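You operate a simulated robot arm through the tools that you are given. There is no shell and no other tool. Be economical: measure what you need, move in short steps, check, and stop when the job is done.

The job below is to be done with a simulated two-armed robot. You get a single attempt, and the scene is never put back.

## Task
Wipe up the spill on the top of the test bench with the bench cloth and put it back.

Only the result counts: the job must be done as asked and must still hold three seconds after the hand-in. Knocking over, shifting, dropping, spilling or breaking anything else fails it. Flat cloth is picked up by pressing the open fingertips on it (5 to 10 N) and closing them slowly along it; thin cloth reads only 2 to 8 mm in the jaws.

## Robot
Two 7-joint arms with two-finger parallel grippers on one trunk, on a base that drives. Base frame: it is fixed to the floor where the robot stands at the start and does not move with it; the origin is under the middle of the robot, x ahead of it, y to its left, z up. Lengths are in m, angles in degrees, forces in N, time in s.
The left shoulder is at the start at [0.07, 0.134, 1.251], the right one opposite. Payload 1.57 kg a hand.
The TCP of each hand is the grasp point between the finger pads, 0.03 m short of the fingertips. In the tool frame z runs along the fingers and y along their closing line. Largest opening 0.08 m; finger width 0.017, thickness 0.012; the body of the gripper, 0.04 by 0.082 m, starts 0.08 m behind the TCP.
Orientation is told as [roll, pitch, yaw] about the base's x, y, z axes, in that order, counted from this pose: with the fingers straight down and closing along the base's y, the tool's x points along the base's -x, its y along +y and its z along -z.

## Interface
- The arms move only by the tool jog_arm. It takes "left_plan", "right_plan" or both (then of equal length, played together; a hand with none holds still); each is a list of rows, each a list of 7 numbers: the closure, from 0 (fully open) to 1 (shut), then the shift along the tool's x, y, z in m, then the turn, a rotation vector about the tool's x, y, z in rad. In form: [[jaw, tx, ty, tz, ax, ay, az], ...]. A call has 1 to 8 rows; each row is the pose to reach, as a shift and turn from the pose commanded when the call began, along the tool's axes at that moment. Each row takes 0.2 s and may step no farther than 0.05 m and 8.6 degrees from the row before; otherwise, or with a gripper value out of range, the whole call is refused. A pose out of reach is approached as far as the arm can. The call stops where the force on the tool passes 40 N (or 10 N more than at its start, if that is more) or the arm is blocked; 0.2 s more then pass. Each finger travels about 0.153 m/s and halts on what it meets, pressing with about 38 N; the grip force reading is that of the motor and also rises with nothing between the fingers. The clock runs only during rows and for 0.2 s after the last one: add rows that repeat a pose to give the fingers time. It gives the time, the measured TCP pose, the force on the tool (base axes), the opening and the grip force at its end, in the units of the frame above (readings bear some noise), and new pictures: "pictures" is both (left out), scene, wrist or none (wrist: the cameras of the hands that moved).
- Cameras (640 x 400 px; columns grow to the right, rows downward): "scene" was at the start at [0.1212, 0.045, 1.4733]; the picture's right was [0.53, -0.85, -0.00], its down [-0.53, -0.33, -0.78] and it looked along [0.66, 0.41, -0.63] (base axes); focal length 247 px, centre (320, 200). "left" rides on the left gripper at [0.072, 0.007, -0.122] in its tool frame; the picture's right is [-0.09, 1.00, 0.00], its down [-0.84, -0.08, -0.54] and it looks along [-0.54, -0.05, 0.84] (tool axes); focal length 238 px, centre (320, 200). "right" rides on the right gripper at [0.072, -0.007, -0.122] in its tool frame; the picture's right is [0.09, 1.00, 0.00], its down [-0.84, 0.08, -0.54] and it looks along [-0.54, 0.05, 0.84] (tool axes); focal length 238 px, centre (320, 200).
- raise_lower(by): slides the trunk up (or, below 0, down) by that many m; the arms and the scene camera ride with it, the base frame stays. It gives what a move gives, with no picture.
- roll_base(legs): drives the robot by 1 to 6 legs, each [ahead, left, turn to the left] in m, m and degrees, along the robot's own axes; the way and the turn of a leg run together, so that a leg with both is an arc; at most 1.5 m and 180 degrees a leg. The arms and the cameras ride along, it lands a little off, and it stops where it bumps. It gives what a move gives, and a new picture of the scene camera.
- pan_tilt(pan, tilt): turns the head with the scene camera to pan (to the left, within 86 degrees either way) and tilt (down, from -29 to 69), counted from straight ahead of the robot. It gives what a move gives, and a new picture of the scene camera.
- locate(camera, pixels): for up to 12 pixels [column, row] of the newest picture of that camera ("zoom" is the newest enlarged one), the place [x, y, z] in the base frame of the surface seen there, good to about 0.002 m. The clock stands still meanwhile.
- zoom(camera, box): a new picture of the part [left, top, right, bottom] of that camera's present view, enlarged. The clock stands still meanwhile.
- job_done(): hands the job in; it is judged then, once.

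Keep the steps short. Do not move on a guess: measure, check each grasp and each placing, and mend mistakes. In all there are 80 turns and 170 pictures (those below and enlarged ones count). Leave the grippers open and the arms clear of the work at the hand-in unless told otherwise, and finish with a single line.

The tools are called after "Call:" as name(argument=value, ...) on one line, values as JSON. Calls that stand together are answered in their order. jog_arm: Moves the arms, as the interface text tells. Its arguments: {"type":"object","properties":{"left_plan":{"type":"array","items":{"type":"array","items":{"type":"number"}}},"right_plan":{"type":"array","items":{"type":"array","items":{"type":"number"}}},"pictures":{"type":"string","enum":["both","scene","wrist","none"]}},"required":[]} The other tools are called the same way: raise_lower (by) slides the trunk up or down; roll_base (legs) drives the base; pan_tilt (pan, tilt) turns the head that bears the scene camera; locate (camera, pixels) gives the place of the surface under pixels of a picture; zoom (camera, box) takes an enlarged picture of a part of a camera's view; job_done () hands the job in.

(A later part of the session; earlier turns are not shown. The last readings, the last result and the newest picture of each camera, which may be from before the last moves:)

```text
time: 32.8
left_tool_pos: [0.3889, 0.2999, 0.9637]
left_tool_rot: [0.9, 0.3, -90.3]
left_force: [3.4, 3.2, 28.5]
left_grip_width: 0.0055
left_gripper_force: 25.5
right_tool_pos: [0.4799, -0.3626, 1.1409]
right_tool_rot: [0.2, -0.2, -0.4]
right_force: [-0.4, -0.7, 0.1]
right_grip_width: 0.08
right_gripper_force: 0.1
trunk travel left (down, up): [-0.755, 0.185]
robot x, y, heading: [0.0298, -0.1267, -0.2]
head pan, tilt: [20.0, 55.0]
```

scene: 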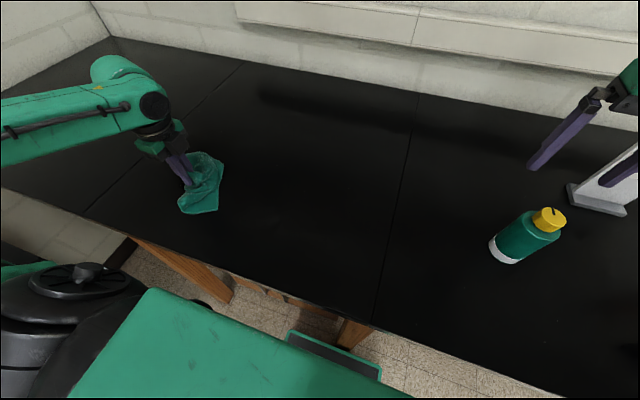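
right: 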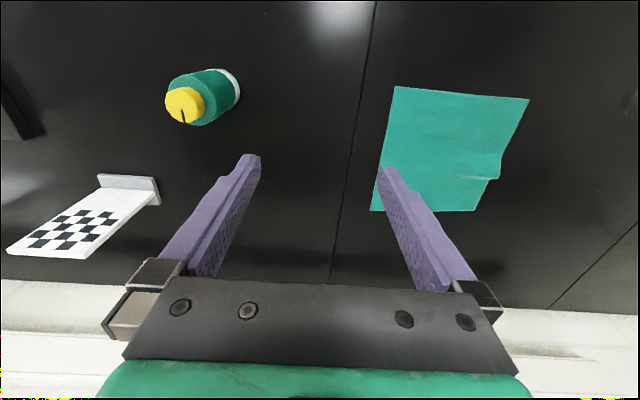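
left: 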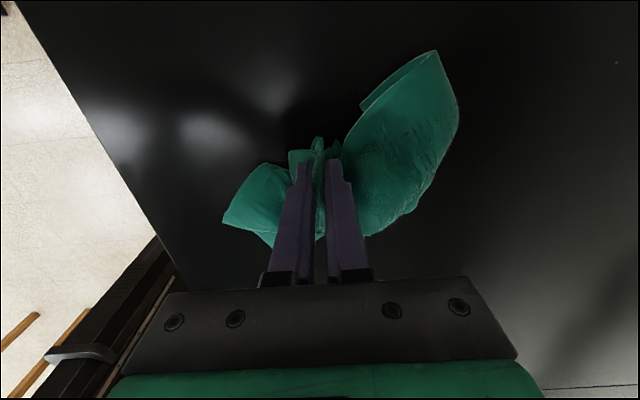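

A wad sits under the tips at 28 N. I ease up slightly and rub across the spill in x at several y lines.

Call:
jog_arm(left_plan=[[1, 0, 0, -0.003, 0, 0, 0], [1, -0.03, -0.03, -0.003, 0, 0, 0], [1, -0.035, 0.01, -0.003, 0, 0, 0], [1, -0.03, 0.035, -0.003, 0, 0, 0], [1, -0.01, 0.035, -0.003, 0, 0, 0], [1, -0.01, -0.005, -0.003, 0, 0, 0], [1, -0.01, -0.035, -0.003, 0, 0, 0], [1, 0.01, -0.035, -0.003, 0, 0, 0]], pictures="none")

Call:
jog_arm(left_plan=[[1, 0, 0.035, 0, 0, 0, 0], [1, 0, 0.07, 0, 0, 0, 0], [1, 0.02, 0.07, 0, 0, 0, 0], [1, 0.02, 0.035, 0, 0, 0, 0], [1, 0.02, 0, 0, 0, 0, 0], [1, 0.035, 0, 0, 0, 0, 0], [1, 0.035, 0.035, 0, 0, 0, 0], [1, 0.035, 0.07, 0, 0, 0, 0]], pictures="both")

```text
time: 34.6
left_tool_pos: [0.3546, 0.3107, 0.9629]
left_tool_rot: [0.1, -0.1, -90.2]
left_force: [-0.6, -2.1, 5.0]
left_grip_width: 0.0055
left_gripper_force: 25.6
right_tool_pos: [0.4844, -0.3589, 1.1396]
right_tool_rot: [0.0, -0.1, -0.3]
right_force: [1.5, 0.7, -0.1]
right_grip_width: 0.0802
right_gripper_force: 0.0
trunk travel left (down, up): [-0.755, 0.185]
robot x, y, heading: [0.0248, -0.132, -0.3]
head pan, tilt: [20.0, 55.0]
```

```text
time: 36.4
left_tool_pos: [0.4261, 0.3469, 0.9606]
left_tool_rot: [-0.1, -0.1, -90.4]
left_force: [-0.8, 0.5, 0.6]
left_grip_width: 0.0053
left_gripper_force: 25.2
right_tool_pos: [0.4851, -0.3581, 1.1387]
right_tool_rot: [0.1, 0.0, -0.3]
right_force: [-0.1, 0.0, -0.6]
right_grip_width: 0.0797
right_gripper_force: 0.0
trunk travel left (down, up): [-0.755, 0.185]
robot x, y, heading: [0.026, -0.1263, -0.3]
head pan, tilt: [20.0, 55.0]
```

scene: 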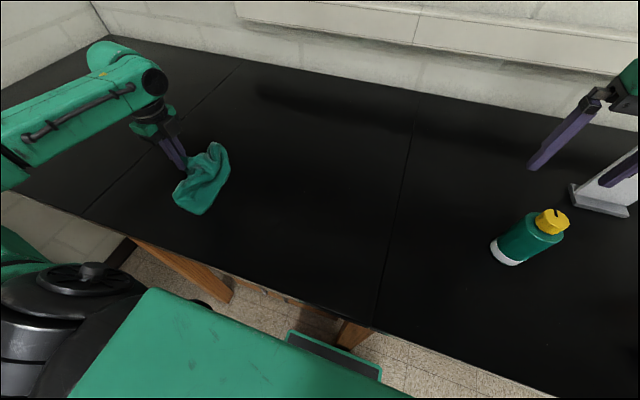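
left: 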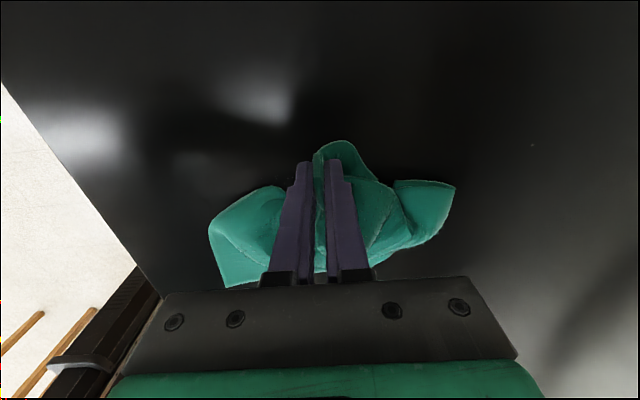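

Force faded as the wad flattened. I lift and move off to check the patch.

Call:
jog_arm(left_plan=[[1, 0, 0, -0.045, 0, 0, 0], [1, 0, 0, -0.09, 0, 0, 0], [1, 0, 0, -0.13, 0, 0, 0], [1, -0.03, 0.02, -0.16, 0, 0, 0], [1, -0.07, 0.04, -0.16, 0, 0, 0], [1, -0.11, 0.06, -0.16, 0, 0, 0], [1, -0.15, 0.07, -0.16, 0, 0, 0]], pictures="scene")

Call:
zoom(camera="scene", box=[100, 130, 260, 230])

```text
time: 38.0
left_tool_pos: [0.4985, 0.1963, 1.1214]
left_tool_rot: [0.0, -0.1, -90.3]
left_force: [0.3, -0.8, -1.1]
left_grip_width: 0.0051
left_gripper_force: 25.7
right_tool_pos: [0.4851, -0.36, 1.1386]
right_tool_rot: [0.2, 0.2, -0.3]
right_force: [0.0, -0.6, -0.6]
right_grip_width: 0.0798
right_gripper_force: 0.1
trunk travel left (down, up): [-0.755, 0.185]
robot x, y, heading: [0.0281, -0.1309, -0.5]
head pan, tilt: [20.0, 55.0]
```

scene: 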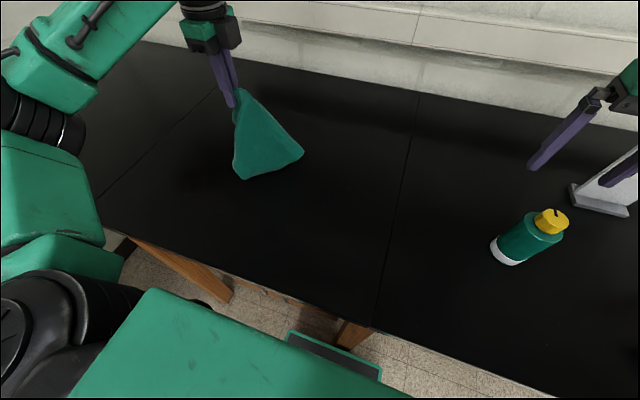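

```text
4.00 times, centred on (180, 180) of scene
```

zoom: 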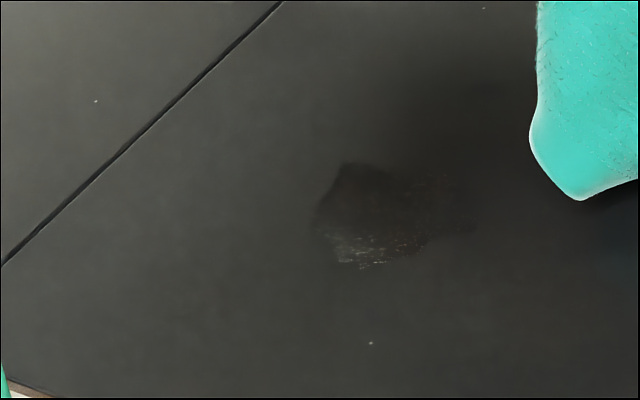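

The patch is fading, so rubbing works. I repeat: back over it as a pad, then press firmer as the wad flattens.

Call:
jog_arm(left_plan=[[1, 0.035, -0.034, 0, 0, 0, 0], [1, 0.07, -0.068, 0, 0, 0, 0], [1, 0.105, -0.105, 0, 0, 0, 0], [1, 0.105, -0.105, 0.045, 0, 0, 0], [1, 0.105, -0.105, 0.09, 0, 0, 0], [1, 0.105, -0.105, 0.13, 0, 0, 0], [1, 0.105, -0.105, 0.155, 0, 0, 0], [1, 0.105, -0.105, 0.161, 0, 0, 0]], pictures="none")

Call:
jog_arm(left_plan=[[1, -0.02, 0.02, 0, 0, 0, 0], [1, -0.04, 0.03, 0, 0, 0, 0], [1, -0.04, 0, 0.001, 0, 0, 0], [1, -0.04, -0.035, 0.001, 0, 0, 0], [1, -0.025, -0.035, 0.002, 0, 0, 0], [1, -0.02, 0, 0.002, 0, 0, 0], [1, -0.02, 0.035, 0.003, 0, 0, 0], [1, 0, 0.035, 0.003, 0, 0, 0]], pictures="none")

Call:
jog_arm(left_plan=[[1, 0, -0.035, 0, 0, 0, 0], [1, 0, -0.07, 0.001, 0, 0, 0], [1, 0.02, -0.07, 0.001, 0, 0, 0], [1, 0.02, -0.035, 0.002, 0, 0, 0], [1, 0.02, 0, 0.002, 0, 0, 0], [1, 0.04, 0, 0.003, 0, 0, 0], [1, 0.04, -0.035, 0.003, 0, 0, 0], [1, 0.04, -0.07, 0.003, 0, 0, 0]], pictures="wrist")

```text
refused: row 3 steps farther than a row can; nothing moved
```

```text
time: 39.8
left_tool_pos: [0.528, 0.1979, 1.1206]
left_tool_rot: [0.1, -0.3, -90.3]
left_force: [-0.4, 0.5, -0.1]
left_grip_width: 0.0051
left_gripper_force: 25.5
right_tool_pos: [0.4832, -0.3595, 1.1395]
right_tool_rot: [-0.1, 0.0, -0.2]
right_force: [-0.9, 1.1, 0.2]
right_grip_width: 0.08
right_gripper_force: 0.0
trunk travel left (down, up): [-0.755, 0.185]
robot x, y, heading: [0.0275, -0.131, -0.5]
head pan, tilt: [20.0, 55.0]
```

```text
time: 41.6
left_tool_pos: [0.4588, 0.2382, 1.117]
left_tool_rot: [0.4, -0.1, -90.4]
left_force: [-1.1, -0.6, -0.2]
left_grip_width: 0.0053
left_gripper_force: 25.5
right_tool_pos: [0.4811, -0.3596, 1.1404]
right_tool_rot: [0.0, -0.1, -0.4]
right_force: [0.5, -1.0, 0.7]
right_grip_width: 0.0801
right_gripper_force: 0.0
trunk travel left (down, up): [-0.755, 0.185]
robot x, y, heading: [0.0274, -0.1277, -0.2]
head pan, tilt: [20.0, 55.0]
```

left: 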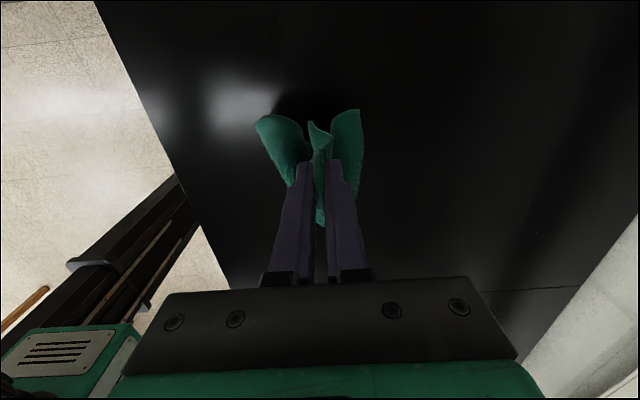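

The first call was refused (step too long) and the rubs ran in the air, harmlessly. From (0.459, 0.238) I go again, within the step limit.

Call:
jog_arm(left_plan=[[1, 0.03, -0.035, 0, 0, 0, 0], [1, 0.062, -0.07, 0, 0, 0, 0], [1, 0.062, -0.07, 0.045, 0, 0, 0], [1, 0.062, -0.07, 0.09, 0, 0, 0], [1, 0.062, -0.07, 0.13, 0, 0, 0], [1, 0.062, -0.07, 0.15, 0, 0, 0], [1, 0.062, -0.07, 0.156, 0, 0, 0]], pictures="none")

```text
time: 43.2
left_tool_pos: [0.3916, 0.2991, 0.961]
left_tool_rot: [0.3, 0.0, -90.3]
left_force: [0.1, 0.9, 3.2]
left_grip_width: 0.0053
left_gripper_force: 25.3
left hand out of reach, approached as far as the arm can: row 2
right_tool_pos: [0.4837, -0.3597, 1.1403]
right_tool_rot: [0.0, -0.1, -0.3]
right_force: [-0.3, 0.3, -0.6]
right_grip_width: 0.0803
right_gripper_force: 0.0
trunk travel left (down, up): [-0.755, 0.185]
robot x, y, heading: [0.0236, -0.1322, -0.2]
head pan, tilt: [20.0, 55.0]
```

3 N at 0.961. I rub with 4–7 mm more press.

Call:
jog_arm(left_plan=[[1, -0.02, 0.02, 0.004, 0, 0, 0], [1, -0.04, 0.03, 0.005, 0, 0, 0], [1, -0.04, 0, 0.005, 0, 0, 0], [1, -0.04, -0.035, 0.005, 0, 0, 0], [1, -0.02, -0.035, 0.006, 0, 0, 0], [1, -0.02, 0, 0.006, 0, 0, 0], [1, -0.02, 0.035, 0.006, 0, 0, 0], [1, 0, 0.035, 0.007, 0, 0, 0]], pictures="none")

```text
time: 45.0
left_tool_pos: [0.4245, 0.295, 0.9567]
left_tool_rot: [0.4, 0.0, -90.3]
left_force: [0.5, -4.9, 12.8]
left_grip_width: 0.0057
left_gripper_force: 25.1
right_tool_pos: [0.482, -0.3626, 1.14]
right_tool_rot: [0.2, -0.1, -0.4]
right_force: [0.8, -0.5, -0.4]
right_grip_width: 0.08
right_gripper_force: 0.1
trunk travel left (down, up): [-0.755, 0.185]
robot x, y, heading: [0.0269, -0.1269, -0.4]
head pan, tilt: [20.0, 55.0]
```

12.8 N while rubbing: good. I continue over the rest of the patch and back.

Call:
jog_arm(left_plan=[[1, 0, -0.035, 0, 0, 0, 0], [1, 0, -0.07, 0, 0, 0, 0], [1, 0.02, -0.07, 0, 0, 0, 0], [1, 0.02, -0.035, 0, 0, 0, 0], [1, 0.02, 0, 0.001, 0, 0, 0], [1, 0.045, 0, 0.001, 0, 0, 0], [1, 0.045, -0.035, 0.001, 0, 0, 0], [1, 0.045, -0.07, 0.001, 0, 0, 0]], pictures="none")

Call:
jog_arm(left_plan=[[1, -0.02, 0, 0.001, 0, 0, 0], [1, -0.05, 0, 0.001, 0, 0, 0], [1, -0.085, 0, 0.001, 0, 0, 0], [1, -0.085, 0.025, 0.001, 0, 0, 0], [1, -0.045, 0.025, 0.001, 0, 0, 0], [1, 0, 0.025, 0.001, 0, 0, 0], [1, -0.045, 0.05, 0.001, 0, 0, 0], [1, -0.085, 0.06, 0.001, 0, 0, 0]], pictures="none")

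```text
time: 46.8
left_tool_pos: [0.3529, 0.3421, 0.957]
left_tool_rot: [0.5, 0.2, -90.3]
left_force: [4.8, 0.3, 26.9]
left_grip_width: 0.0054
left_gripper_force: 25.8
right_tool_pos: [0.4804, -0.3638, 1.1395]
right_tool_rot: [0.2, -0.2, -0.3]
right_force: [-0.9, 1.1, 0.0]
right_grip_width: 0.0799
right_gripper_force: 0.1
trunk travel left (down, up): [-0.755, 0.185]
robot x, y, heading: [0.0277, -0.1302, -0.6]
head pan, tilt: [20.0, 55.0]
```

```text
refused: row 7 steps farther than a row can; nothing moved
```

Call:
jog_arm(left_plan=[[1, -0.02, 0, 0, 0, 0, 0], [1, -0.05, 0, 0, 0, 0, 0], [1, -0.085, 0, 0, 0, 0, 0], [1, -0.085, 0.025, 0, 0, 0, 0], [1, -0.045, 0.025, 0, 0, 0, 0], [1, 0, 0.03, 0, 0, 0, 0], [1, -0.035, 0.05, 0, 0, 0, 0], [1, -0.075, 0.06, 0, 0, 0, 0]], pictures="none")

Call:
jog_arm(left_plan=[[1, 0, 0, -0.045, 0, 0, 0], [1, 0, 0, -0.09, 0, 0, 0], [1, 0, 0, -0.13, 0, 0, 0], [1, -0.02, 0.02, -0.16, 0, 0, 0], [1, -0.05, 0.05, -0.16, 0, 0, 0], [1, -0.075, 0.075, -0.16, 0, 0, 0], [1, -0.09, 0.09, -0.16, 0, 0, 0]], pictures="scene")

Call:
zoom(camera="scene", box=[100, 130, 260, 230])

```text
time: 47.7
left_tool_pos: [0.3558, 0.2599, 0.957]
left_tool_rot: [0.3, 0.3, -90.4]
left_force: [-6.8, -1.4, 21.1]
left_grip_width: 0.0054
left_gripper_force: 25.4
right_tool_pos: [0.4802, -0.3617, 1.1394]
right_tool_rot: [0.1, -0.1, -0.3]
right_force: [0.6, 0.9, -0.4]
right_grip_width: 0.08
right_gripper_force: 0.0
trunk travel left (down, up): [-0.755, 0.185]
robot x, y, heading: [0.027, -0.128, -0.4]
head pan, tilt: [20.0, 55.0]
stopped in row 4 (left hand): the force on the tool passed its limit (the readings are from after the stop); the commanded pose is now the measured one
```

```text
time: 49.3
left_tool_pos: [0.4472, 0.1672, 1.1136]
left_tool_rot: [0.0, 0.0, -90.4]
left_force: [0.7, -0.4, -0.3]
left_grip_width: 0.0053
left_gripper_force: 25.6
right_tool_pos: [0.4844, -0.3601, 1.1388]
right_tool_rot: [0.0, 0.0, -0.3]
right_force: [0.3, -0.4, -0.7]
right_grip_width: 0.08
right_gripper_force: 0.1
trunk travel left (down, up): [-0.755, 0.185]
robot x, y, heading: [0.0306, -0.1303, -0.4]
head pan, tilt: [20.0, 55.0]
```

scene: 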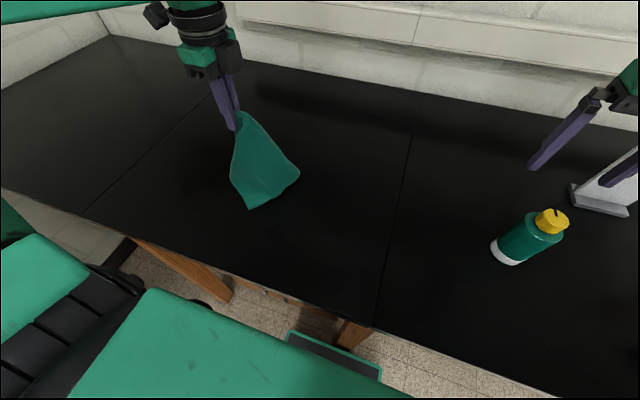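

```text
4.00 times, centred on (180, 180) of scene
```

zoom: 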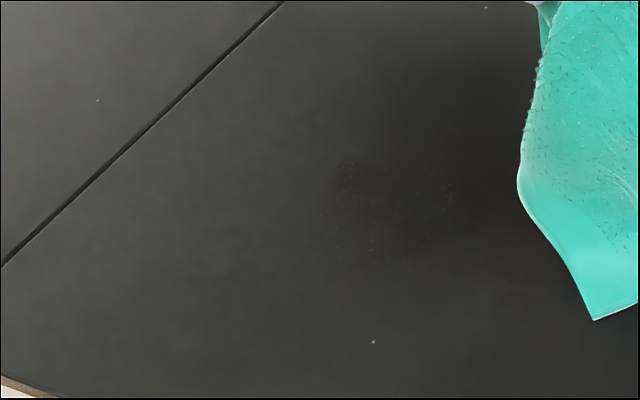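

Nearly gone; only a faint trace remains. One more round.

Call:
jog_arm(left_plan=[[1, 0.04, -0.02, 0, 0, 0, 0], [1, 0.08, -0.04, 0, 0, 0, 0], [1, 0.12, -0.059, 0.01, 0, 0, 0], [1, 0.133, -0.059, 0.05, 0, 0, 0], [1, 0.133, -0.059, 0.09, 0, 0, 0], [1, 0.133, -0.059, 0.13, 0, 0, 0], [1, 0.133, -0.059, 0.15, 0, 0, 0], [1, 0.133, -0.059, 0.156, 0, 0, 0]], pictures="none")

Call:
jog_arm(left_plan=[[1, -0.02, 0.02, 0, 0, 0, 0], [1, -0.04, 0.03, 0, 0, 0, 0], [1, -0.04, 0, 0, 0, 0, 0], [1, -0.04, -0.035, 0, 0, 0, 0], [1, -0.015, -0.035, 0, 0, 0, 0], [1, -0.015, 0, 0, 0, 0, 0], [1, -0.015, 0.035, 0, 0, 0, 0], [1, 0.01, 0.035, 0, 0, 0, 0]], pictures="none")

```text
time: 51.1
left_tool_pos: [0.3886, 0.3027, 0.9596]
left_tool_rot: [0.2, 0.2, -90.3]
left_force: [1.3, 1.9, 7.2]
left_grip_width: 0.0053
left_gripper_force: 25.5
left hand out of reach, approached as far as the arm can: row 3
right_tool_pos: [0.4815, -0.3603, 1.1397]
right_tool_rot: [0.1, 0.0, -0.3]
right_force: [0.1, 0.5, 1.2]
right_grip_width: 0.0798
right_gripper_force: 0.0
trunk travel left (down, up): [-0.755, 0.185]
robot x, y, heading: [0.0261, -0.1264, -0.4]
head pan, tilt: [20.0, 55.0]
```

```text
time: 52.9
left_tool_pos: [0.424, 0.3135, 0.9602]
left_tool_rot: [0.2, 0.0, -90.3]
left_force: [0.9, -0.5, 2.0]
left_grip_width: 0.0054
left_gripper_force: 25.2
right_tool_pos: [0.4827, -0.3581, 1.1397]
right_tool_rot: [0.0, -0.1, -0.3]
right_force: [0.2, 0.6, -0.1]
right_grip_width: 0.0798
right_gripper_force: 0.2
trunk travel left (down, up): [-0.755, 0.185]
robot x, y, heading: [0.0295, -0.1294, -0.5]
head pan, tilt: [20.0, 55.0]
```

Force is down to 2 N; I press 3–4 mm further and finish the strokes, ending by lifting off in a second call.

Call:
jog_arm(left_plan=[[1, 0, -0.035, 0.003, 0, 0, 0], [1, 0, -0.07, 0.003, 0, 0, 0], [1, 0.025, -0.07, 0.003, 0, 0, 0], [1, 0.025, -0.035, 0.004, 0, 0, 0], [1, 0.025, 0, 0.004, 0, 0, 0], [1, -0.01, -0.015, 0.004, 0, 0, 0], [1, -0.04, -0.03, 0.004, 0, 0, 0], [1, -0.055, -0.06, 0.004, 0, 0, 0]], pictures="none")

Call:
jog_arm(left_plan=[[1, 0, 0, -0.045, 0, 0, 0], [1, 0, 0, -0.09, 0, 0, 0], [1, 0, 0, -0.13, 0, 0, 0], [1, -0.02, 0.02, -0.16, 0, 0, 0], [1, -0.05, 0.05, -0.16, 0, 0, 0], [1, -0.075, 0.075, -0.16, 0, 0, 0], [1, -0.09, 0.09, -0.16, 0, 0, 0]], pictures="both")

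Call:
zoom(camera="scene", box=[100, 130, 260, 230])

```text
time: 54.7
left_tool_pos: [0.3623, 0.2572, 0.9561]
left_tool_rot: [0.3, 0.1, -90.2]
left_force: [7.3, 1.3, 23.3]
left_grip_width: 0.0055
left_gripper_force: 25.2
right_tool_pos: [0.4821, -0.3606, 1.1402]
right_tool_rot: [0.1, -0.1, -0.4]
right_force: [0.5, 0.6, 0.9]
right_grip_width: 0.0802
right_gripper_force: 0.0
trunk travel left (down, up): [-0.755, 0.185]
robot x, y, heading: [0.03, -0.1287, -0.2]
head pan, tilt: [20.0, 55.0]
```

```text
time: 56.3
left_tool_pos: [0.4539, 0.1679, 1.1134]
left_tool_rot: [0.0, -0.1, -90.3]
left_force: [1.0, -0.8, 0.0]
left_grip_width: 0.0052
left_gripper_force: 25.6
right_tool_pos: [0.4838, -0.3593, 1.1388]
right_tool_rot: [0.1, 0.1, -0.3]
right_force: [-0.1, 1.0, 0.6]
right_grip_width: 0.0801
right_gripper_force: 0.1
trunk travel left (down, up): [-0.755, 0.185]
robot x, y, heading: [0.0277, -0.125, -0.4]
head pan, tilt: [20.0, 55.0]
```

scene: 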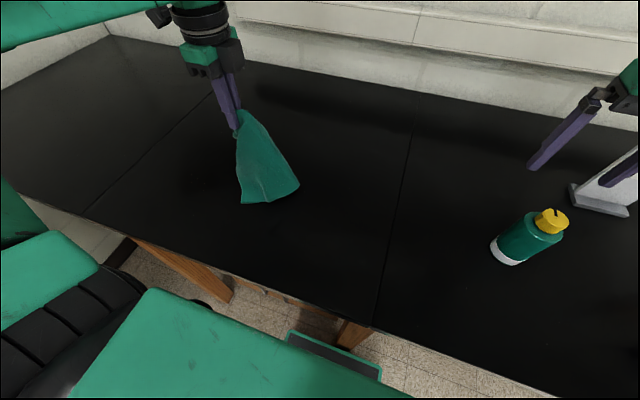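
left: 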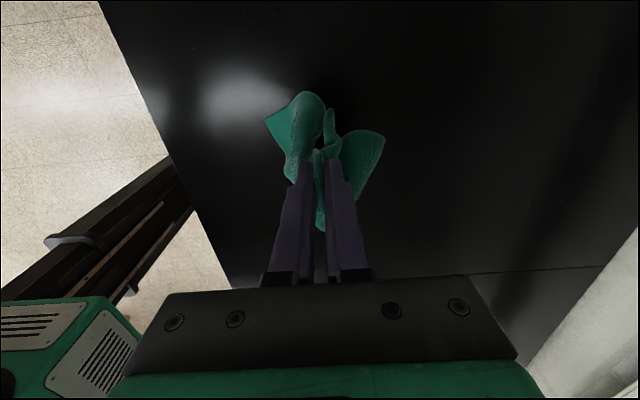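

```text
4.00 times, centred on (180, 180) of scene
```

zoom: 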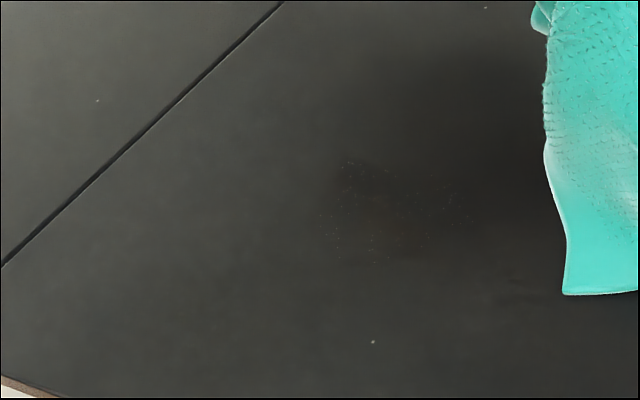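

I zoom tighter on the spot to judge the remainder.

Call:
zoom(camera="scene", box=[170, 160, 234, 200])

```text
10.00 times, centred on (202, 180) of scene
```

zoom: 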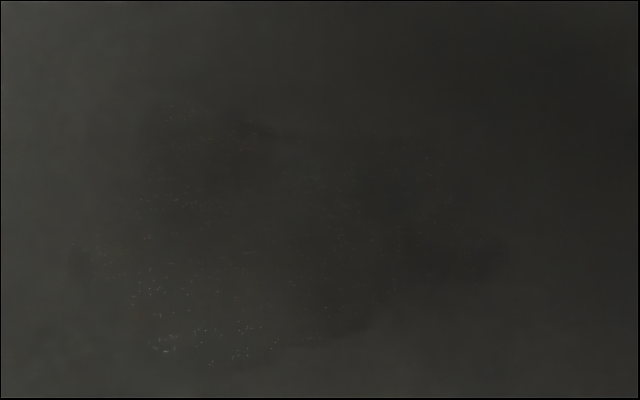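

Faint film with specks remains toward the near edge (x≈0.36–0.38, y≈0.28–0.34). Another round centred at x≈0.37.

Call:
jog_arm(left_plan=[[1, 0.035, -0.024, 0, 0, 0, 0], [1, 0.07, -0.05, 0, 0, 0, 0], [1, 0.105, -0.075, 0.01, 0, 0, 0], [1, 0.132, -0.084, 0.045, 0, 0, 0], [1, 0.132, -0.084, 0.09, 0, 0, 0], [1, 0.132, -0.084, 0.13, 0, 0, 0], [1, 0.132, -0.084, 0.15, 0, 0, 0], [1, 0.132, -0.084, 0.157, 0, 0, 0]], pictures="none")

Call:
jog_arm(left_plan=[[1, -0.02, 0.01, 0, 0, 0, 0], [1, -0.045, 0.015, 0, 0, 0, 0], [1, -0.045, -0.02, 0.001, 0, 0, 0], [1, -0.02, -0.025, 0.001, 0, 0, 0], [1, 0.015, -0.025, 0.001, 0, 0, 0], [1, 0.045, -0.02, 0.001, 0, 0, 0], [1, 0.045, 0.01, 0.002, 0, 0, 0], [1, 0.01, 0.01, 0.002, 0, 0, 0]], pictures="none")

```text
time: 58.1
left_tool_pos: [0.3685, 0.3007, 0.9607]
left_tool_rot: [0.5, 0.5, -90.3]
left_force: [-0.5, 3.9, 24.4]
left_grip_width: 0.0055
left_gripper_force: 25.1
left hand out of reach, approached as far as the arm can: row 3
right_tool_pos: [0.4807, -0.362, 1.141]
right_tool_rot: [0.0, -0.2, -0.3]
right_force: [-0.6, 0.4, 0.3]
right_grip_width: 0.0803
right_gripper_force: 0.0
trunk travel left (down, up): [-0.755, 0.185]
robot x, y, heading: [0.0294, -0.1257, -0.5]
head pan, tilt: [20.0, 55.0]
```

```text
time: 58.9
left_tool_pos: [0.363, 0.253, 0.962]
left_tool_rot: [1.3, 0.2, -90.5]
left_force: [3.3, -3.7, 17.6]
left_grip_width: 0.0053
left_gripper_force: 25.5
right_tool_pos: [0.4811, -0.3615, 1.1397]
right_tool_rot: [0.0, 0.0, -0.3]
right_force: [0.3, 0.2, -0.1]
right_grip_width: 0.0803
right_gripper_force: 0.1
trunk travel left (down, up): [-0.755, 0.185]
robot x, y, heading: [0.0288, -0.1248, -0.4]
head pan, tilt: [20.0, 55.0]
stopped in row 3 (left hand): the force on the tool passed its limit (the readings are from after the stop); the commanded pose is now the measured one
```

It stopped on force at (0.363, 0.253). I carry on from there at this height, strokes along y.

Call:
jog_arm(left_plan=[[1, 0.03, 0, 0, 0, 0, 0], [1, 0.06, 0, 0, 0, 0, 0], [1, 0.095, 0, 0.001, 0, 0, 0], [1, 0.095, 0.02, 0.001, 0, 0, 0], [1, 0.06, 0.02, 0.001, 0, 0, 0], [1, 0.025, 0.02, 0.001, 0, 0, 0], [1, 0.01, 0.04, 0.002, 0, 0, 0], [1, 0.04, 0.04, 0.002, 0, 0, 0]], pictures="none")

Call:
jog_arm(left_plan=[[1, 0.035, 0, 0.002, 0, 0, 0], [1, 0.05, 0, 0.002, 0, 0, 0], [1, 0.05, -0.035, 0.003, 0, 0, 0], [1, 0.05, -0.06, 0.003, 0, 0, 0], [1, 0.02, -0.06, 0.003, 0, 0, 0], [1, -0.01, -0.055, 0.003, 0, 0, 0], [1, -0.01, -0.025, 0.003, 0, 0, 0], [1, 0.02, -0.025, 0.003, 0, 0, 0]], pictures="none")

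```text
time: 60.7
left_tool_pos: [0.4021, 0.2896, 0.9613]
left_tool_rot: [1.1, 0.0, -90.6]
left_force: [0.8, -6.1, 20.7]
left_grip_width: 0.0052
left_gripper_force: 25.9
right_tool_pos: [0.482, -0.3647, 1.1392]
right_tool_rot: [0.2, 0.0, -0.4]
right_force: [-0.3, 0.0, -0.2]
right_grip_width: 0.0802
right_gripper_force: 0.1
trunk travel left (down, up): [-0.755, 0.185]
robot x, y, heading: [0.0299, -0.1268, -0.6]
head pan, tilt: [20.0, 55.0]
```

```text
time: 61.8
left_tool_pos: [0.3406, 0.3299, 0.9608]
left_tool_rot: [1.3, 1.0, -90.2]
left_force: [-3.6, -2.6, 22.7]
left_grip_width: 0.0053
left_gripper_force: 25.4
right_tool_pos: [0.4813, -0.3616, 1.1401]
right_tool_rot: [0.3, -0.1, -0.3]
right_force: [0.4, 0.0, 0.4]
right_grip_width: 0.08
right_gripper_force: 0.0
trunk travel left (down, up): [-0.755, 0.185]
robot x, y, heading: [0.027, -0.1318, -0.5]
head pan, tilt: [20.0, 55.0]
stopped in row 5 (left hand): the force on the tool passed its limit (the readings are from after the stop); the commanded pose is now the measured one
```

Firm rubbing (20+ N). A last stroke along the near edge in −y, then lift and check.

Call:
jog_arm(left_plan=[[1, 0, 0.01, -0.001, 0, 0, 0], [1, -0.03, 0.015, -0.001, 0, 0, 0], [1, -0.06, 0.02, -0.001, 0, 0, 0], [1, -0.04, 0.04, -0.001, 0, 0, 0], [1, -0.005, 0.045, -0.001, 0, 0, 0], [1, -0.005, 0.045, -0.045, 0, 0, 0], [1, -0.005, 0.045, -0.09, 0, 0, 0], [1, -0.005, 0.045, -0.13, 0, 0, 0]], pictures="none")

Call:
jog_arm(left_plan=[[1, -0.03, 0.015, -0.02, 0, 0, 0], [1, -0.07, 0.03, -0.02, 0, 0, 0], [1, -0.11, 0.045, -0.02, 0, 0, 0], [1, -0.15, 0.06, -0.02, 0, 0, 0], [1, -0.19, 0.075, -0.02, 0, 0, 0], [1, -0.22, 0.09, -0.02, 0, 0, 0]], pictures="scene")

Call:
zoom(camera="scene", box=[170, 160, 234, 200])

```text
time: 63.6
left_tool_pos: [0.3839, 0.3266, 1.089]
left_tool_rot: [0.9, 0.6, -90.2]
left_force: [-0.4, -0.5, -0.2]
left_grip_width: 0.0053
left_gripper_force: 25.3
right_tool_pos: [0.4826, -0.3592, 1.1397]
right_tool_rot: [0.0, 0.0, -0.3]
right_force: [-0.6, -0.3, -1.4]
right_grip_width: 0.0802
right_gripper_force: 0.0
trunk travel left (down, up): [-0.755, 0.185]
robot x, y, heading: [0.0253, -0.1271, -0.2]
head pan, tilt: [20.0, 55.0]
```

```text
time: 65.0
left_tool_pos: [0.4746, 0.1056, 1.1048]
left_tool_rot: [0.7, 0.6, -90.1]
left_force: [0.3, 0.1, -1.0]
left_grip_width: 0.0052
left_gripper_force: 25.8
right_tool_pos: [0.4833, -0.3601, 1.1384]
right_tool_rot: [0.1, 0.0, -0.2]
right_force: [0.3, -1.1, -0.4]
right_grip_width: 0.0799
right_gripper_force: 0.1
trunk travel left (down, up): [-0.755, 0.185]
robot x, y, heading: [0.0299, -0.1285, -0.4]
head pan, tilt: [20.0, 55.0]
```

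scene: 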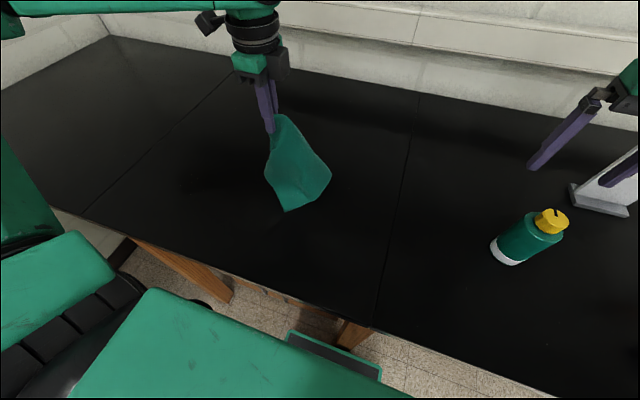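

```text
10.00 times, centred on (202, 180) of scene
```

zoom: 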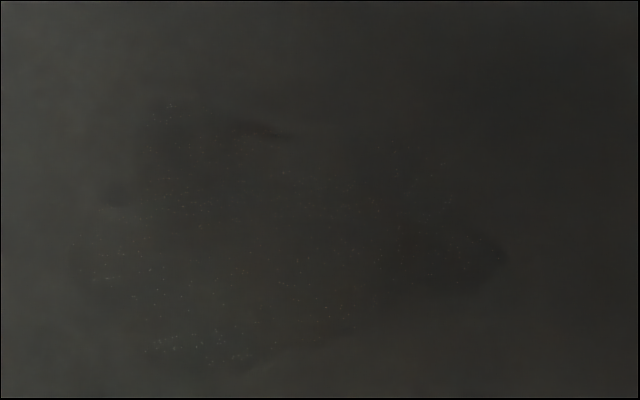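

Still a faint dark remainder at the patch's right end and two spots. I locate them to target the final strokes.

Call:
locate(camera="zoom", pixels=[[500, 255], [400, 260], [450, 200], [265, 130], [110, 200], [75, 260], [160, 345], [330, 320], [240, 355]])

Call:
zoom(camera="left", box=[0, 0, 320, 200])

```text
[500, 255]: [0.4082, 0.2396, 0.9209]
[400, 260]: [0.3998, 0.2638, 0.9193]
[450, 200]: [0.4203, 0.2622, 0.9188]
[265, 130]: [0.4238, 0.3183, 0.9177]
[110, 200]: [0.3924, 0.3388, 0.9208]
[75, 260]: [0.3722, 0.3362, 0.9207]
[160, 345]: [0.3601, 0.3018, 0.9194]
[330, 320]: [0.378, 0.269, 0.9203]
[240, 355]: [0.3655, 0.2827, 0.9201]
```

```text
2.00 times, centred on (160, 100) of left
```

zoom: 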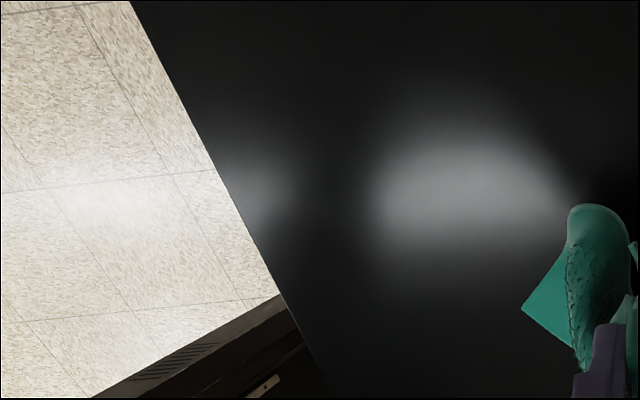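

I press the pad at (0.405, 0.26) and stroke over the right end and then over the rest.

Call:
jog_arm(left_plan=[[1, 0.04, -0.02, 0, 0, 0, 0], [1, 0.08, -0.04, 0, 0, 0, 0], [1, 0.12, -0.06, 0.01, 0, 0, 0], [1, 0.155, -0.07, 0.035, 0, 0, 0], [1, 0.155, -0.07, 0.08, 0, 0, 0], [1, 0.155, -0.07, 0.12, 0, 0, 0], [1, 0.155, -0.07, 0.139, 0, 0, 0], [1, 0.155, -0.07, 0.144, 0, 0, 0]], pictures="none")

Call:
jog_arm(left_plan=[[1, -0.025, 0, 0, 0, 0, 0], [1, -0.025, 0.02, 0, 0, 0, 0], [1, 0.005, 0.02, 0, 0, 0, 0], [1, 0.03, 0.02, 0.001, 0, 0, 0], [1, 0.06, 0.02, 0.001, 0, 0, 0], [1, 0.085, 0.02, 0.001, 0, 0, 0], [1, 0.085, 0, 0.001, 0, 0, 0], [1, 0.055, 0, 0.001, 0, 0, 0]], pictures="none")

```text
time: 66.8
left_tool_pos: [0.4068, 0.2624, 0.9639]
left_tool_rot: [0.9, 0.7, -90.1]
left_force: [0.2, 0.0, 2.7]
left_grip_width: 0.0052
left_gripper_force: 25.5
right_tool_pos: [0.4843, -0.3595, 1.1394]
right_tool_rot: [0.0, 0.0, -0.4]
right_force: [-0.1, 0.0, 0.0]
right_grip_width: 0.0799
right_gripper_force: 0.0
trunk travel left (down, up): [-0.755, 0.185]
robot x, y, heading: [0.0279, -0.1273, -0.5]
head pan, tilt: [20.0, 55.0]
```

```text
time: 68.6
left_tool_pos: [0.409, 0.3188, 0.9637]
left_tool_rot: [0.9, 0.6, -90.2]
left_force: [-0.2, 1.5, 0.4]
left_grip_width: 0.0051
left_gripper_force: 25.4
right_tool_pos: [0.4833, -0.3593, 1.1388]
right_tool_rot: [0.0, 0.0, -0.3]
right_force: [0.8, 0.2, 0.2]
right_grip_width: 0.0801
right_gripper_force: 0.1
trunk travel left (down, up): [-0.755, 0.185]
robot x, y, heading: [0.0277, -0.1286, -0.4]
head pan, tilt: [20.0, 55.0]
```

Too light; I press 6–7 mm deeper and repeat.

Call:
jog_arm(left_plan=[[1, 0, 0, 0.005, 0, 0, 0], [1, -0.03, 0, 0.006, 0, 0, 0], [1, -0.06, 0.005, 0.006, 0, 0, 0], [1, -0.085, 0.005, 0.006, 0, 0, 0], [1, -0.085, -0.01, 0.006, 0, 0, 0], [1, -0.05, -0.01, 0.007, 0, 0, 0], [1, -0.015, -0.01, 0.007, 0, 0, 0], [1, 0.02, -0.01, 0.007, 0, 0, 0]], pictures="none")

Call:
jog_arm(left_plan=[[1, 0, 0.02, 0, 0, 0, 0], [1, -0.03, 0.025, 0, 0, 0, 0], [1, -0.03, 0, 0, 0, 0, 0], [1, -0.03, -0.035, 0, 0, 0, 0], [1, -0.01, -0.035, 0, 0, 0, 0], [1, 0.005, -0.02, 0, 0, 0, 0], [1, -0.02, -0.02, 0, 0, 0, 0], [1, -0.06, -0.02, 0, 0, 0, 0]], pictures="none")

```text
time: 70.4
left_tool_pos: [0.3977, 0.3353, 0.9576]
left_tool_rot: [1.0, 0.7, -90.3]
left_force: [0.4, -3.6, 12.3]
left_grip_width: 0.0054
left_gripper_force: 25.8
right_tool_pos: [0.4818, -0.3614, 1.139]
right_tool_rot: [0.2, -0.1, -0.3]
right_force: [-0.2, 1.7, -0.3]
right_grip_width: 0.0796
right_gripper_force: 0.0
trunk travel left (down, up): [-0.755, 0.185]
robot x, y, heading: [0.0274, -0.1265, -0.3]
head pan, tilt: [20.0, 55.0]
```

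```text
time: 72.2
left_tool_pos: [0.3759, 0.2757, 0.9573]
left_tool_rot: [1.0, 0.7, -90.1]
left_force: [-3.3, 6.6, 21.4]
left_grip_width: 0.0052
left_gripper_force: 25.0
right_tool_pos: [0.4819, -0.3616, 1.139]
right_tool_rot: [0.1, -0.1, -0.4]
right_force: [0.2, -0.2, 0.9]
right_grip_width: 0.0801
right_gripper_force: 0.0
trunk travel left (down, up): [-0.755, 0.185]
robot x, y, heading: [0.0302, -0.1306, -0.3]
head pan, tilt: [20.0, 55.0]
```

Good pressure (12–21 N). I lift off and check.

Call:
jog_arm(left_plan=[[1, 0, 0, -0.045, 0, 0, 0], [1, 0, 0, -0.09, 0, 0, 0], [1, 0, 0, -0.13, 0, 0, 0], [1, -0.03, 0.015, -0.16, 0, 0, 0], [1, -0.07, 0.03, -0.165, 0, 0, 0], [1, -0.11, 0.055, -0.165, 0, 0, 0], [1, -0.15, 0.08, -0.165, 0, 0, 0], [1, -0.18, 0.1, -0.165, 0, 0, 0]], pictures="scene")

Call:
zoom(camera="scene", box=[170, 160, 234, 200])

```text
time: 74.0
left_tool_pos: [0.4762, 0.0941, 1.1201]
left_tool_rot: [0.9, 0.6, -90.2]
left_force: [0.8, -0.3, -0.1]
left_grip_width: 0.0051
left_gripper_force: 25.6
right_tool_pos: [0.4841, -0.3599, 1.1391]
right_tool_rot: [0.1, 0.0, -0.3]
right_force: [-0.2, 0.0, 0.0]
right_grip_width: 0.08
right_gripper_force: 0.1
trunk travel left (down, up): [-0.755, 0.185]
robot x, y, heading: [0.0264, -0.1272, -0.5]
head pan, tilt: [20.0, 55.0]
```

scene: 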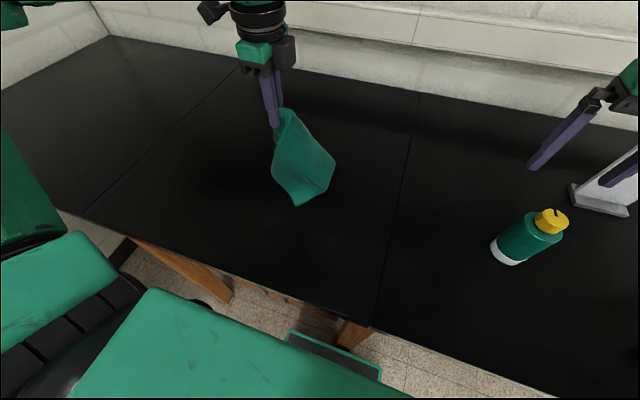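

```text
10.00 times, centred on (202, 180) of scene
```

zoom: 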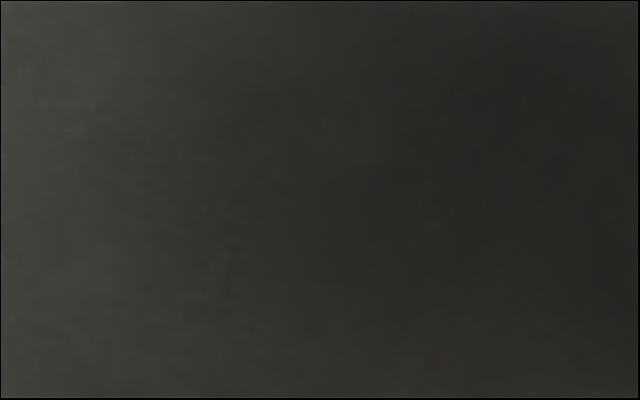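

The bench is clean there. Now putting the cloth back: I carry it to (0.545, −0.09) hanging, so it can be laid by lowering while pulling toward +y.

Call:
jog_arm(left_plan=[[1, -0.03, 0.01, -0.02, 0, 0, 0], [1, -0.06, 0.02, -0.02, 0, 0, 0], [1, -0.09, 0.03, -0.02, 0, 0, 0], [1, -0.12, 0.042, -0.02, 0, 0, 0], [1, -0.15, 0.054, -0.01, 0, 0, 0], [1, -0.17, 0.064, 0, 0, 0, 0], [1, -0.186, 0.07, 0.015, 0, 0, 0]], pictures="both")

```text
time: 75.6
left_tool_pos: [0.5021, -0.041, 1.0974]
left_tool_rot: [0.9, 0.5, -90.2]
left_force: [0.2, -1.1, -0.1]
left_grip_width: 0.0054
left_gripper_force: 25.3
left hand out of reach, approached as far as the arm can: row 4, 5, 6, 7
right_tool_pos: [0.4838, -0.3605, 1.1391]
right_tool_rot: [-0.1, 0.0, -0.3]
right_force: [-0.4, 0.5, 0.2]
right_grip_width: 0.0801
right_gripper_force: 0.0
trunk travel left (down, up): [-0.755, 0.185]
robot x, y, heading: [0.0279, -0.1281, -0.5]
head pan, tilt: [20.0, 55.0]
```

scene: 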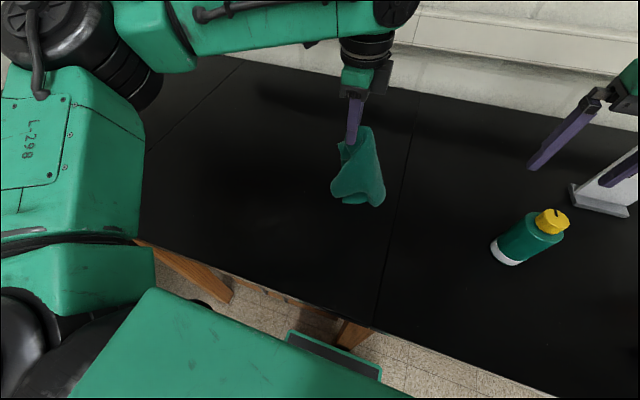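
left: 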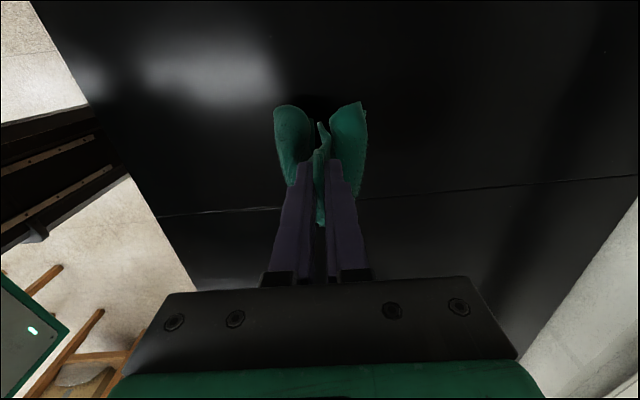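

Inward reach is limited again. I raise the right hand 0.08 (tips well over everything) and shift the base 0.09 to the right and 1 cm ahead.

Call:
jog_arm(right_plan=[[0, 0, 0, -0.03, 0, 0, 0], [0, 0, 0, -0.06, 0, 0, 0], [0, 0, 0, -0.08, 0, 0, 0]], pictures="none")

Call:
roll_base(legs=[[0, -0.09, 0]])

```text
time: 76.4
left_tool_pos: [0.4998, -0.0399, 1.0978]
left_tool_rot: [1.0, 0.5, -90.2]
left_force: [0.6, 0.1, -1.1]
left_grip_width: 0.0051
left_gripper_force: 24.9
right_tool_pos: [0.483, -0.3598, 1.2204]
right_tool_rot: [0.0, 0.0, -0.2]
right_force: [0.3, -0.1, -0.4]
right_grip_width: 0.0801
right_gripper_force: 0.0
trunk travel left (down, up): [-0.755, 0.185]
robot x, y, heading: [0.0284, -0.1269, -0.6]
head pan, tilt: [20.0, 55.0]
```

```text
time: 77.5
left_tool_pos: [0.4993, -0.1283, 1.0973]
left_tool_rot: [1.0, 0.3, -90.2]
left_force: [1.1, 0.2, -0.2]
left_grip_width: 0.0052
left_gripper_force: 25.7
right_tool_pos: [0.4826, -0.4457, 1.221]
right_tool_rot: [-0.1, 0.0, -0.2]
right_force: [0.7, -0.2, -1.1]
right_grip_width: 0.0798
right_gripper_force: 0.1
trunk travel left (down, up): [-0.755, 0.185]
robot x, y, heading: [0.0292, -0.2183, -0.5]
head pan, tilt: [20.0, 55.0]
```

scene: 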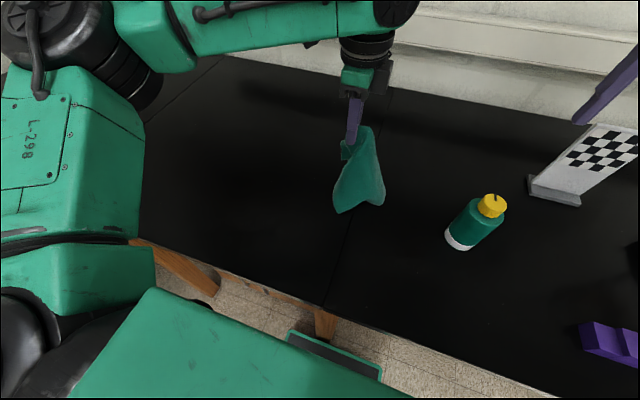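

I rise so the far end just touches, and go to about (0.545, −0.10).

Call:
jog_arm(left_plan=[[1, 0.01, 0.01, -0.035, 0, 0, 0], [1, 0.02, 0.02, -0.07, 0, 0, 0], [1, 0.028, 0.035, -0.07, 0, 0, 0], [1, 0.035, 0.048, -0.07, 0, 0, 0], [1, 0.035, 0.048, -0.07, 0, 0, 0]], pictures="both")

```text
time: 78.7
left_tool_pos: [0.5302, -0.0782, 1.1609]
left_tool_rot: [1.1, 0.3, -90.2]
left_force: [-0.4, 0.4, 0.4]
left_grip_width: 0.0052
left_gripper_force: 25.4
left hand out of reach, approached as far as the arm can: row 1, 2, 3, 4, 5
right_tool_pos: [0.484, -0.4483, 1.2206]
right_tool_rot: [-0.2, 0.1, -0.3]
right_force: [0.4, -1.3, 0.0]
right_grip_width: 0.08
right_gripper_force: 0.1
trunk travel left (down, up): [-0.755, 0.185]
robot x, y, heading: [0.0272, -0.2211, -0.3]
head pan, tilt: [20.0, 55.0]
```

scene: 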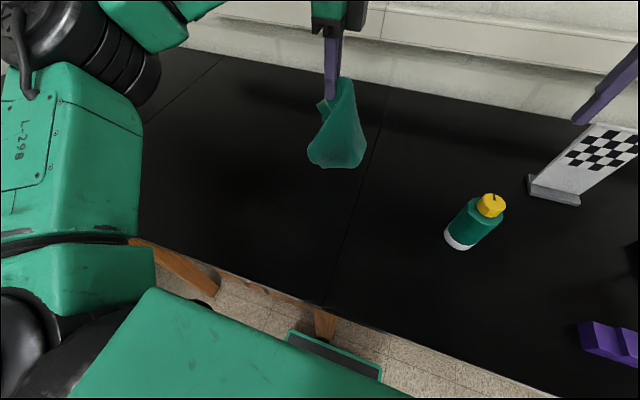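
left: 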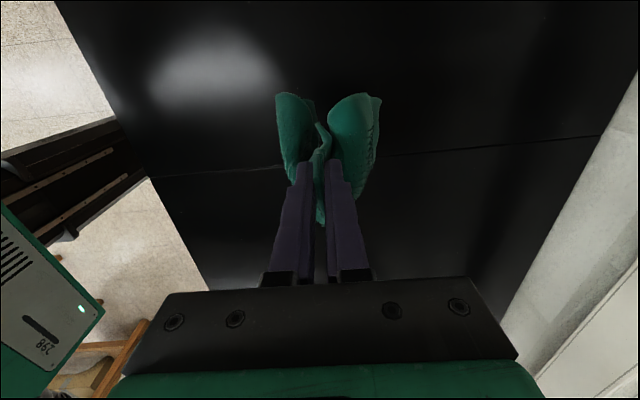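

The cloth hangs free. I lay it: down at y≈−0.13, then pull toward +y while descending.

Call:
jog_arm(left_plan=[[1, -0.03, -0.01, 0.03, 0, 0, 0], [1, -0.05, -0.012, 0.06, 0, 0, 0], [1, -0.04, -0.005, 0.085, 0, 0, 0], [1, 0, 0, 0.11, 0, 0, 0], [1, 0.04, 0.008, 0.135, 0, 0, 0], [1, 0.08, 0.014, 0.155, 0, 0, 0], [1, 0.12, 0.02, 0.175, 0, 0, 0], [1, 0.155, 0.02, 0.19, 0, 0, 0]], pictures="both")

```text
time: 80.5
left_tool_pos: [0.5542, 0.0792, 0.9707]
left_tool_rot: [1.0, 0.4, -90.2]
left_force: [0.0, 0.3, 0.0]
left_grip_width: 0.0051
left_gripper_force: 25.1
left hand out of reach, approached as far as the arm can: row 1, 2, 3
right_tool_pos: [0.4821, -0.4477, 1.2208]
right_tool_rot: [-0.2, -0.1, -0.2]
right_force: [0.2, 0.6, 0.4]
right_grip_width: 0.0798
right_gripper_force: 0.0
trunk travel left (down, up): [-0.755, 0.185]
robot x, y, heading: [0.0326, -0.218, -0.4]
head pan, tilt: [20.0, 55.0]
```

scene: 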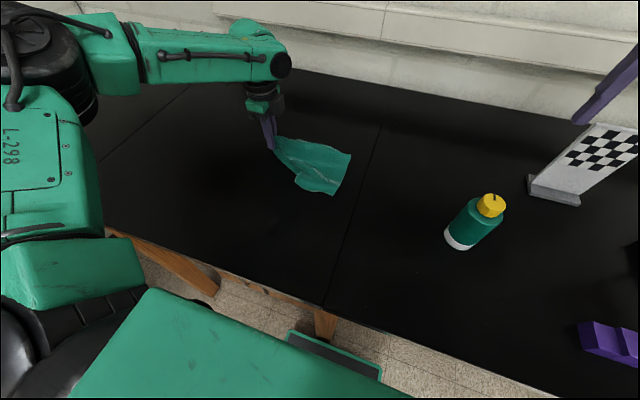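
left: 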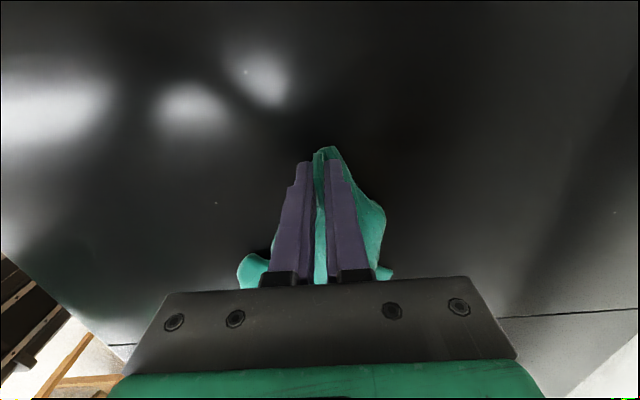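

Laid out, though the left corners are tucked. I locate where it lies before letting go.

Call:
zoom(camera="scene", box=[240, 110, 400, 210])

Call:
locate(camera="scene", pixels=[[351, 155], [335, 194], [303, 187], [296, 178], [276, 137], [320, 165], [320, 141]])

```text
4.00 times, centred on (320, 160) of scene
```

zoom: 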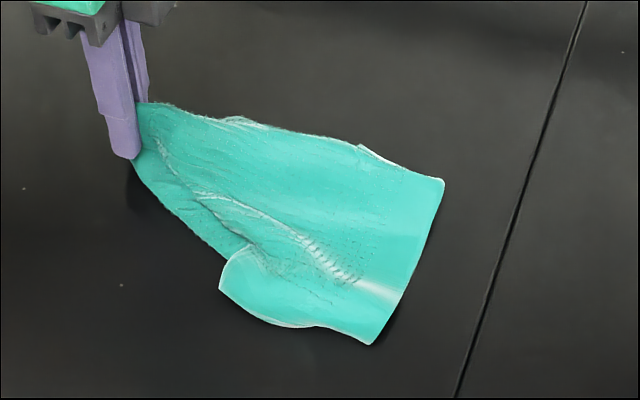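

```text
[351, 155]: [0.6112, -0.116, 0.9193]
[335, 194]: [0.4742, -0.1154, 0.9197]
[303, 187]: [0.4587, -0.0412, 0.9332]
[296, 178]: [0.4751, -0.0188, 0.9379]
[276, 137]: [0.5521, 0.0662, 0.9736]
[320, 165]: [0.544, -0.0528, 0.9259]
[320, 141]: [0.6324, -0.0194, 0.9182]
```

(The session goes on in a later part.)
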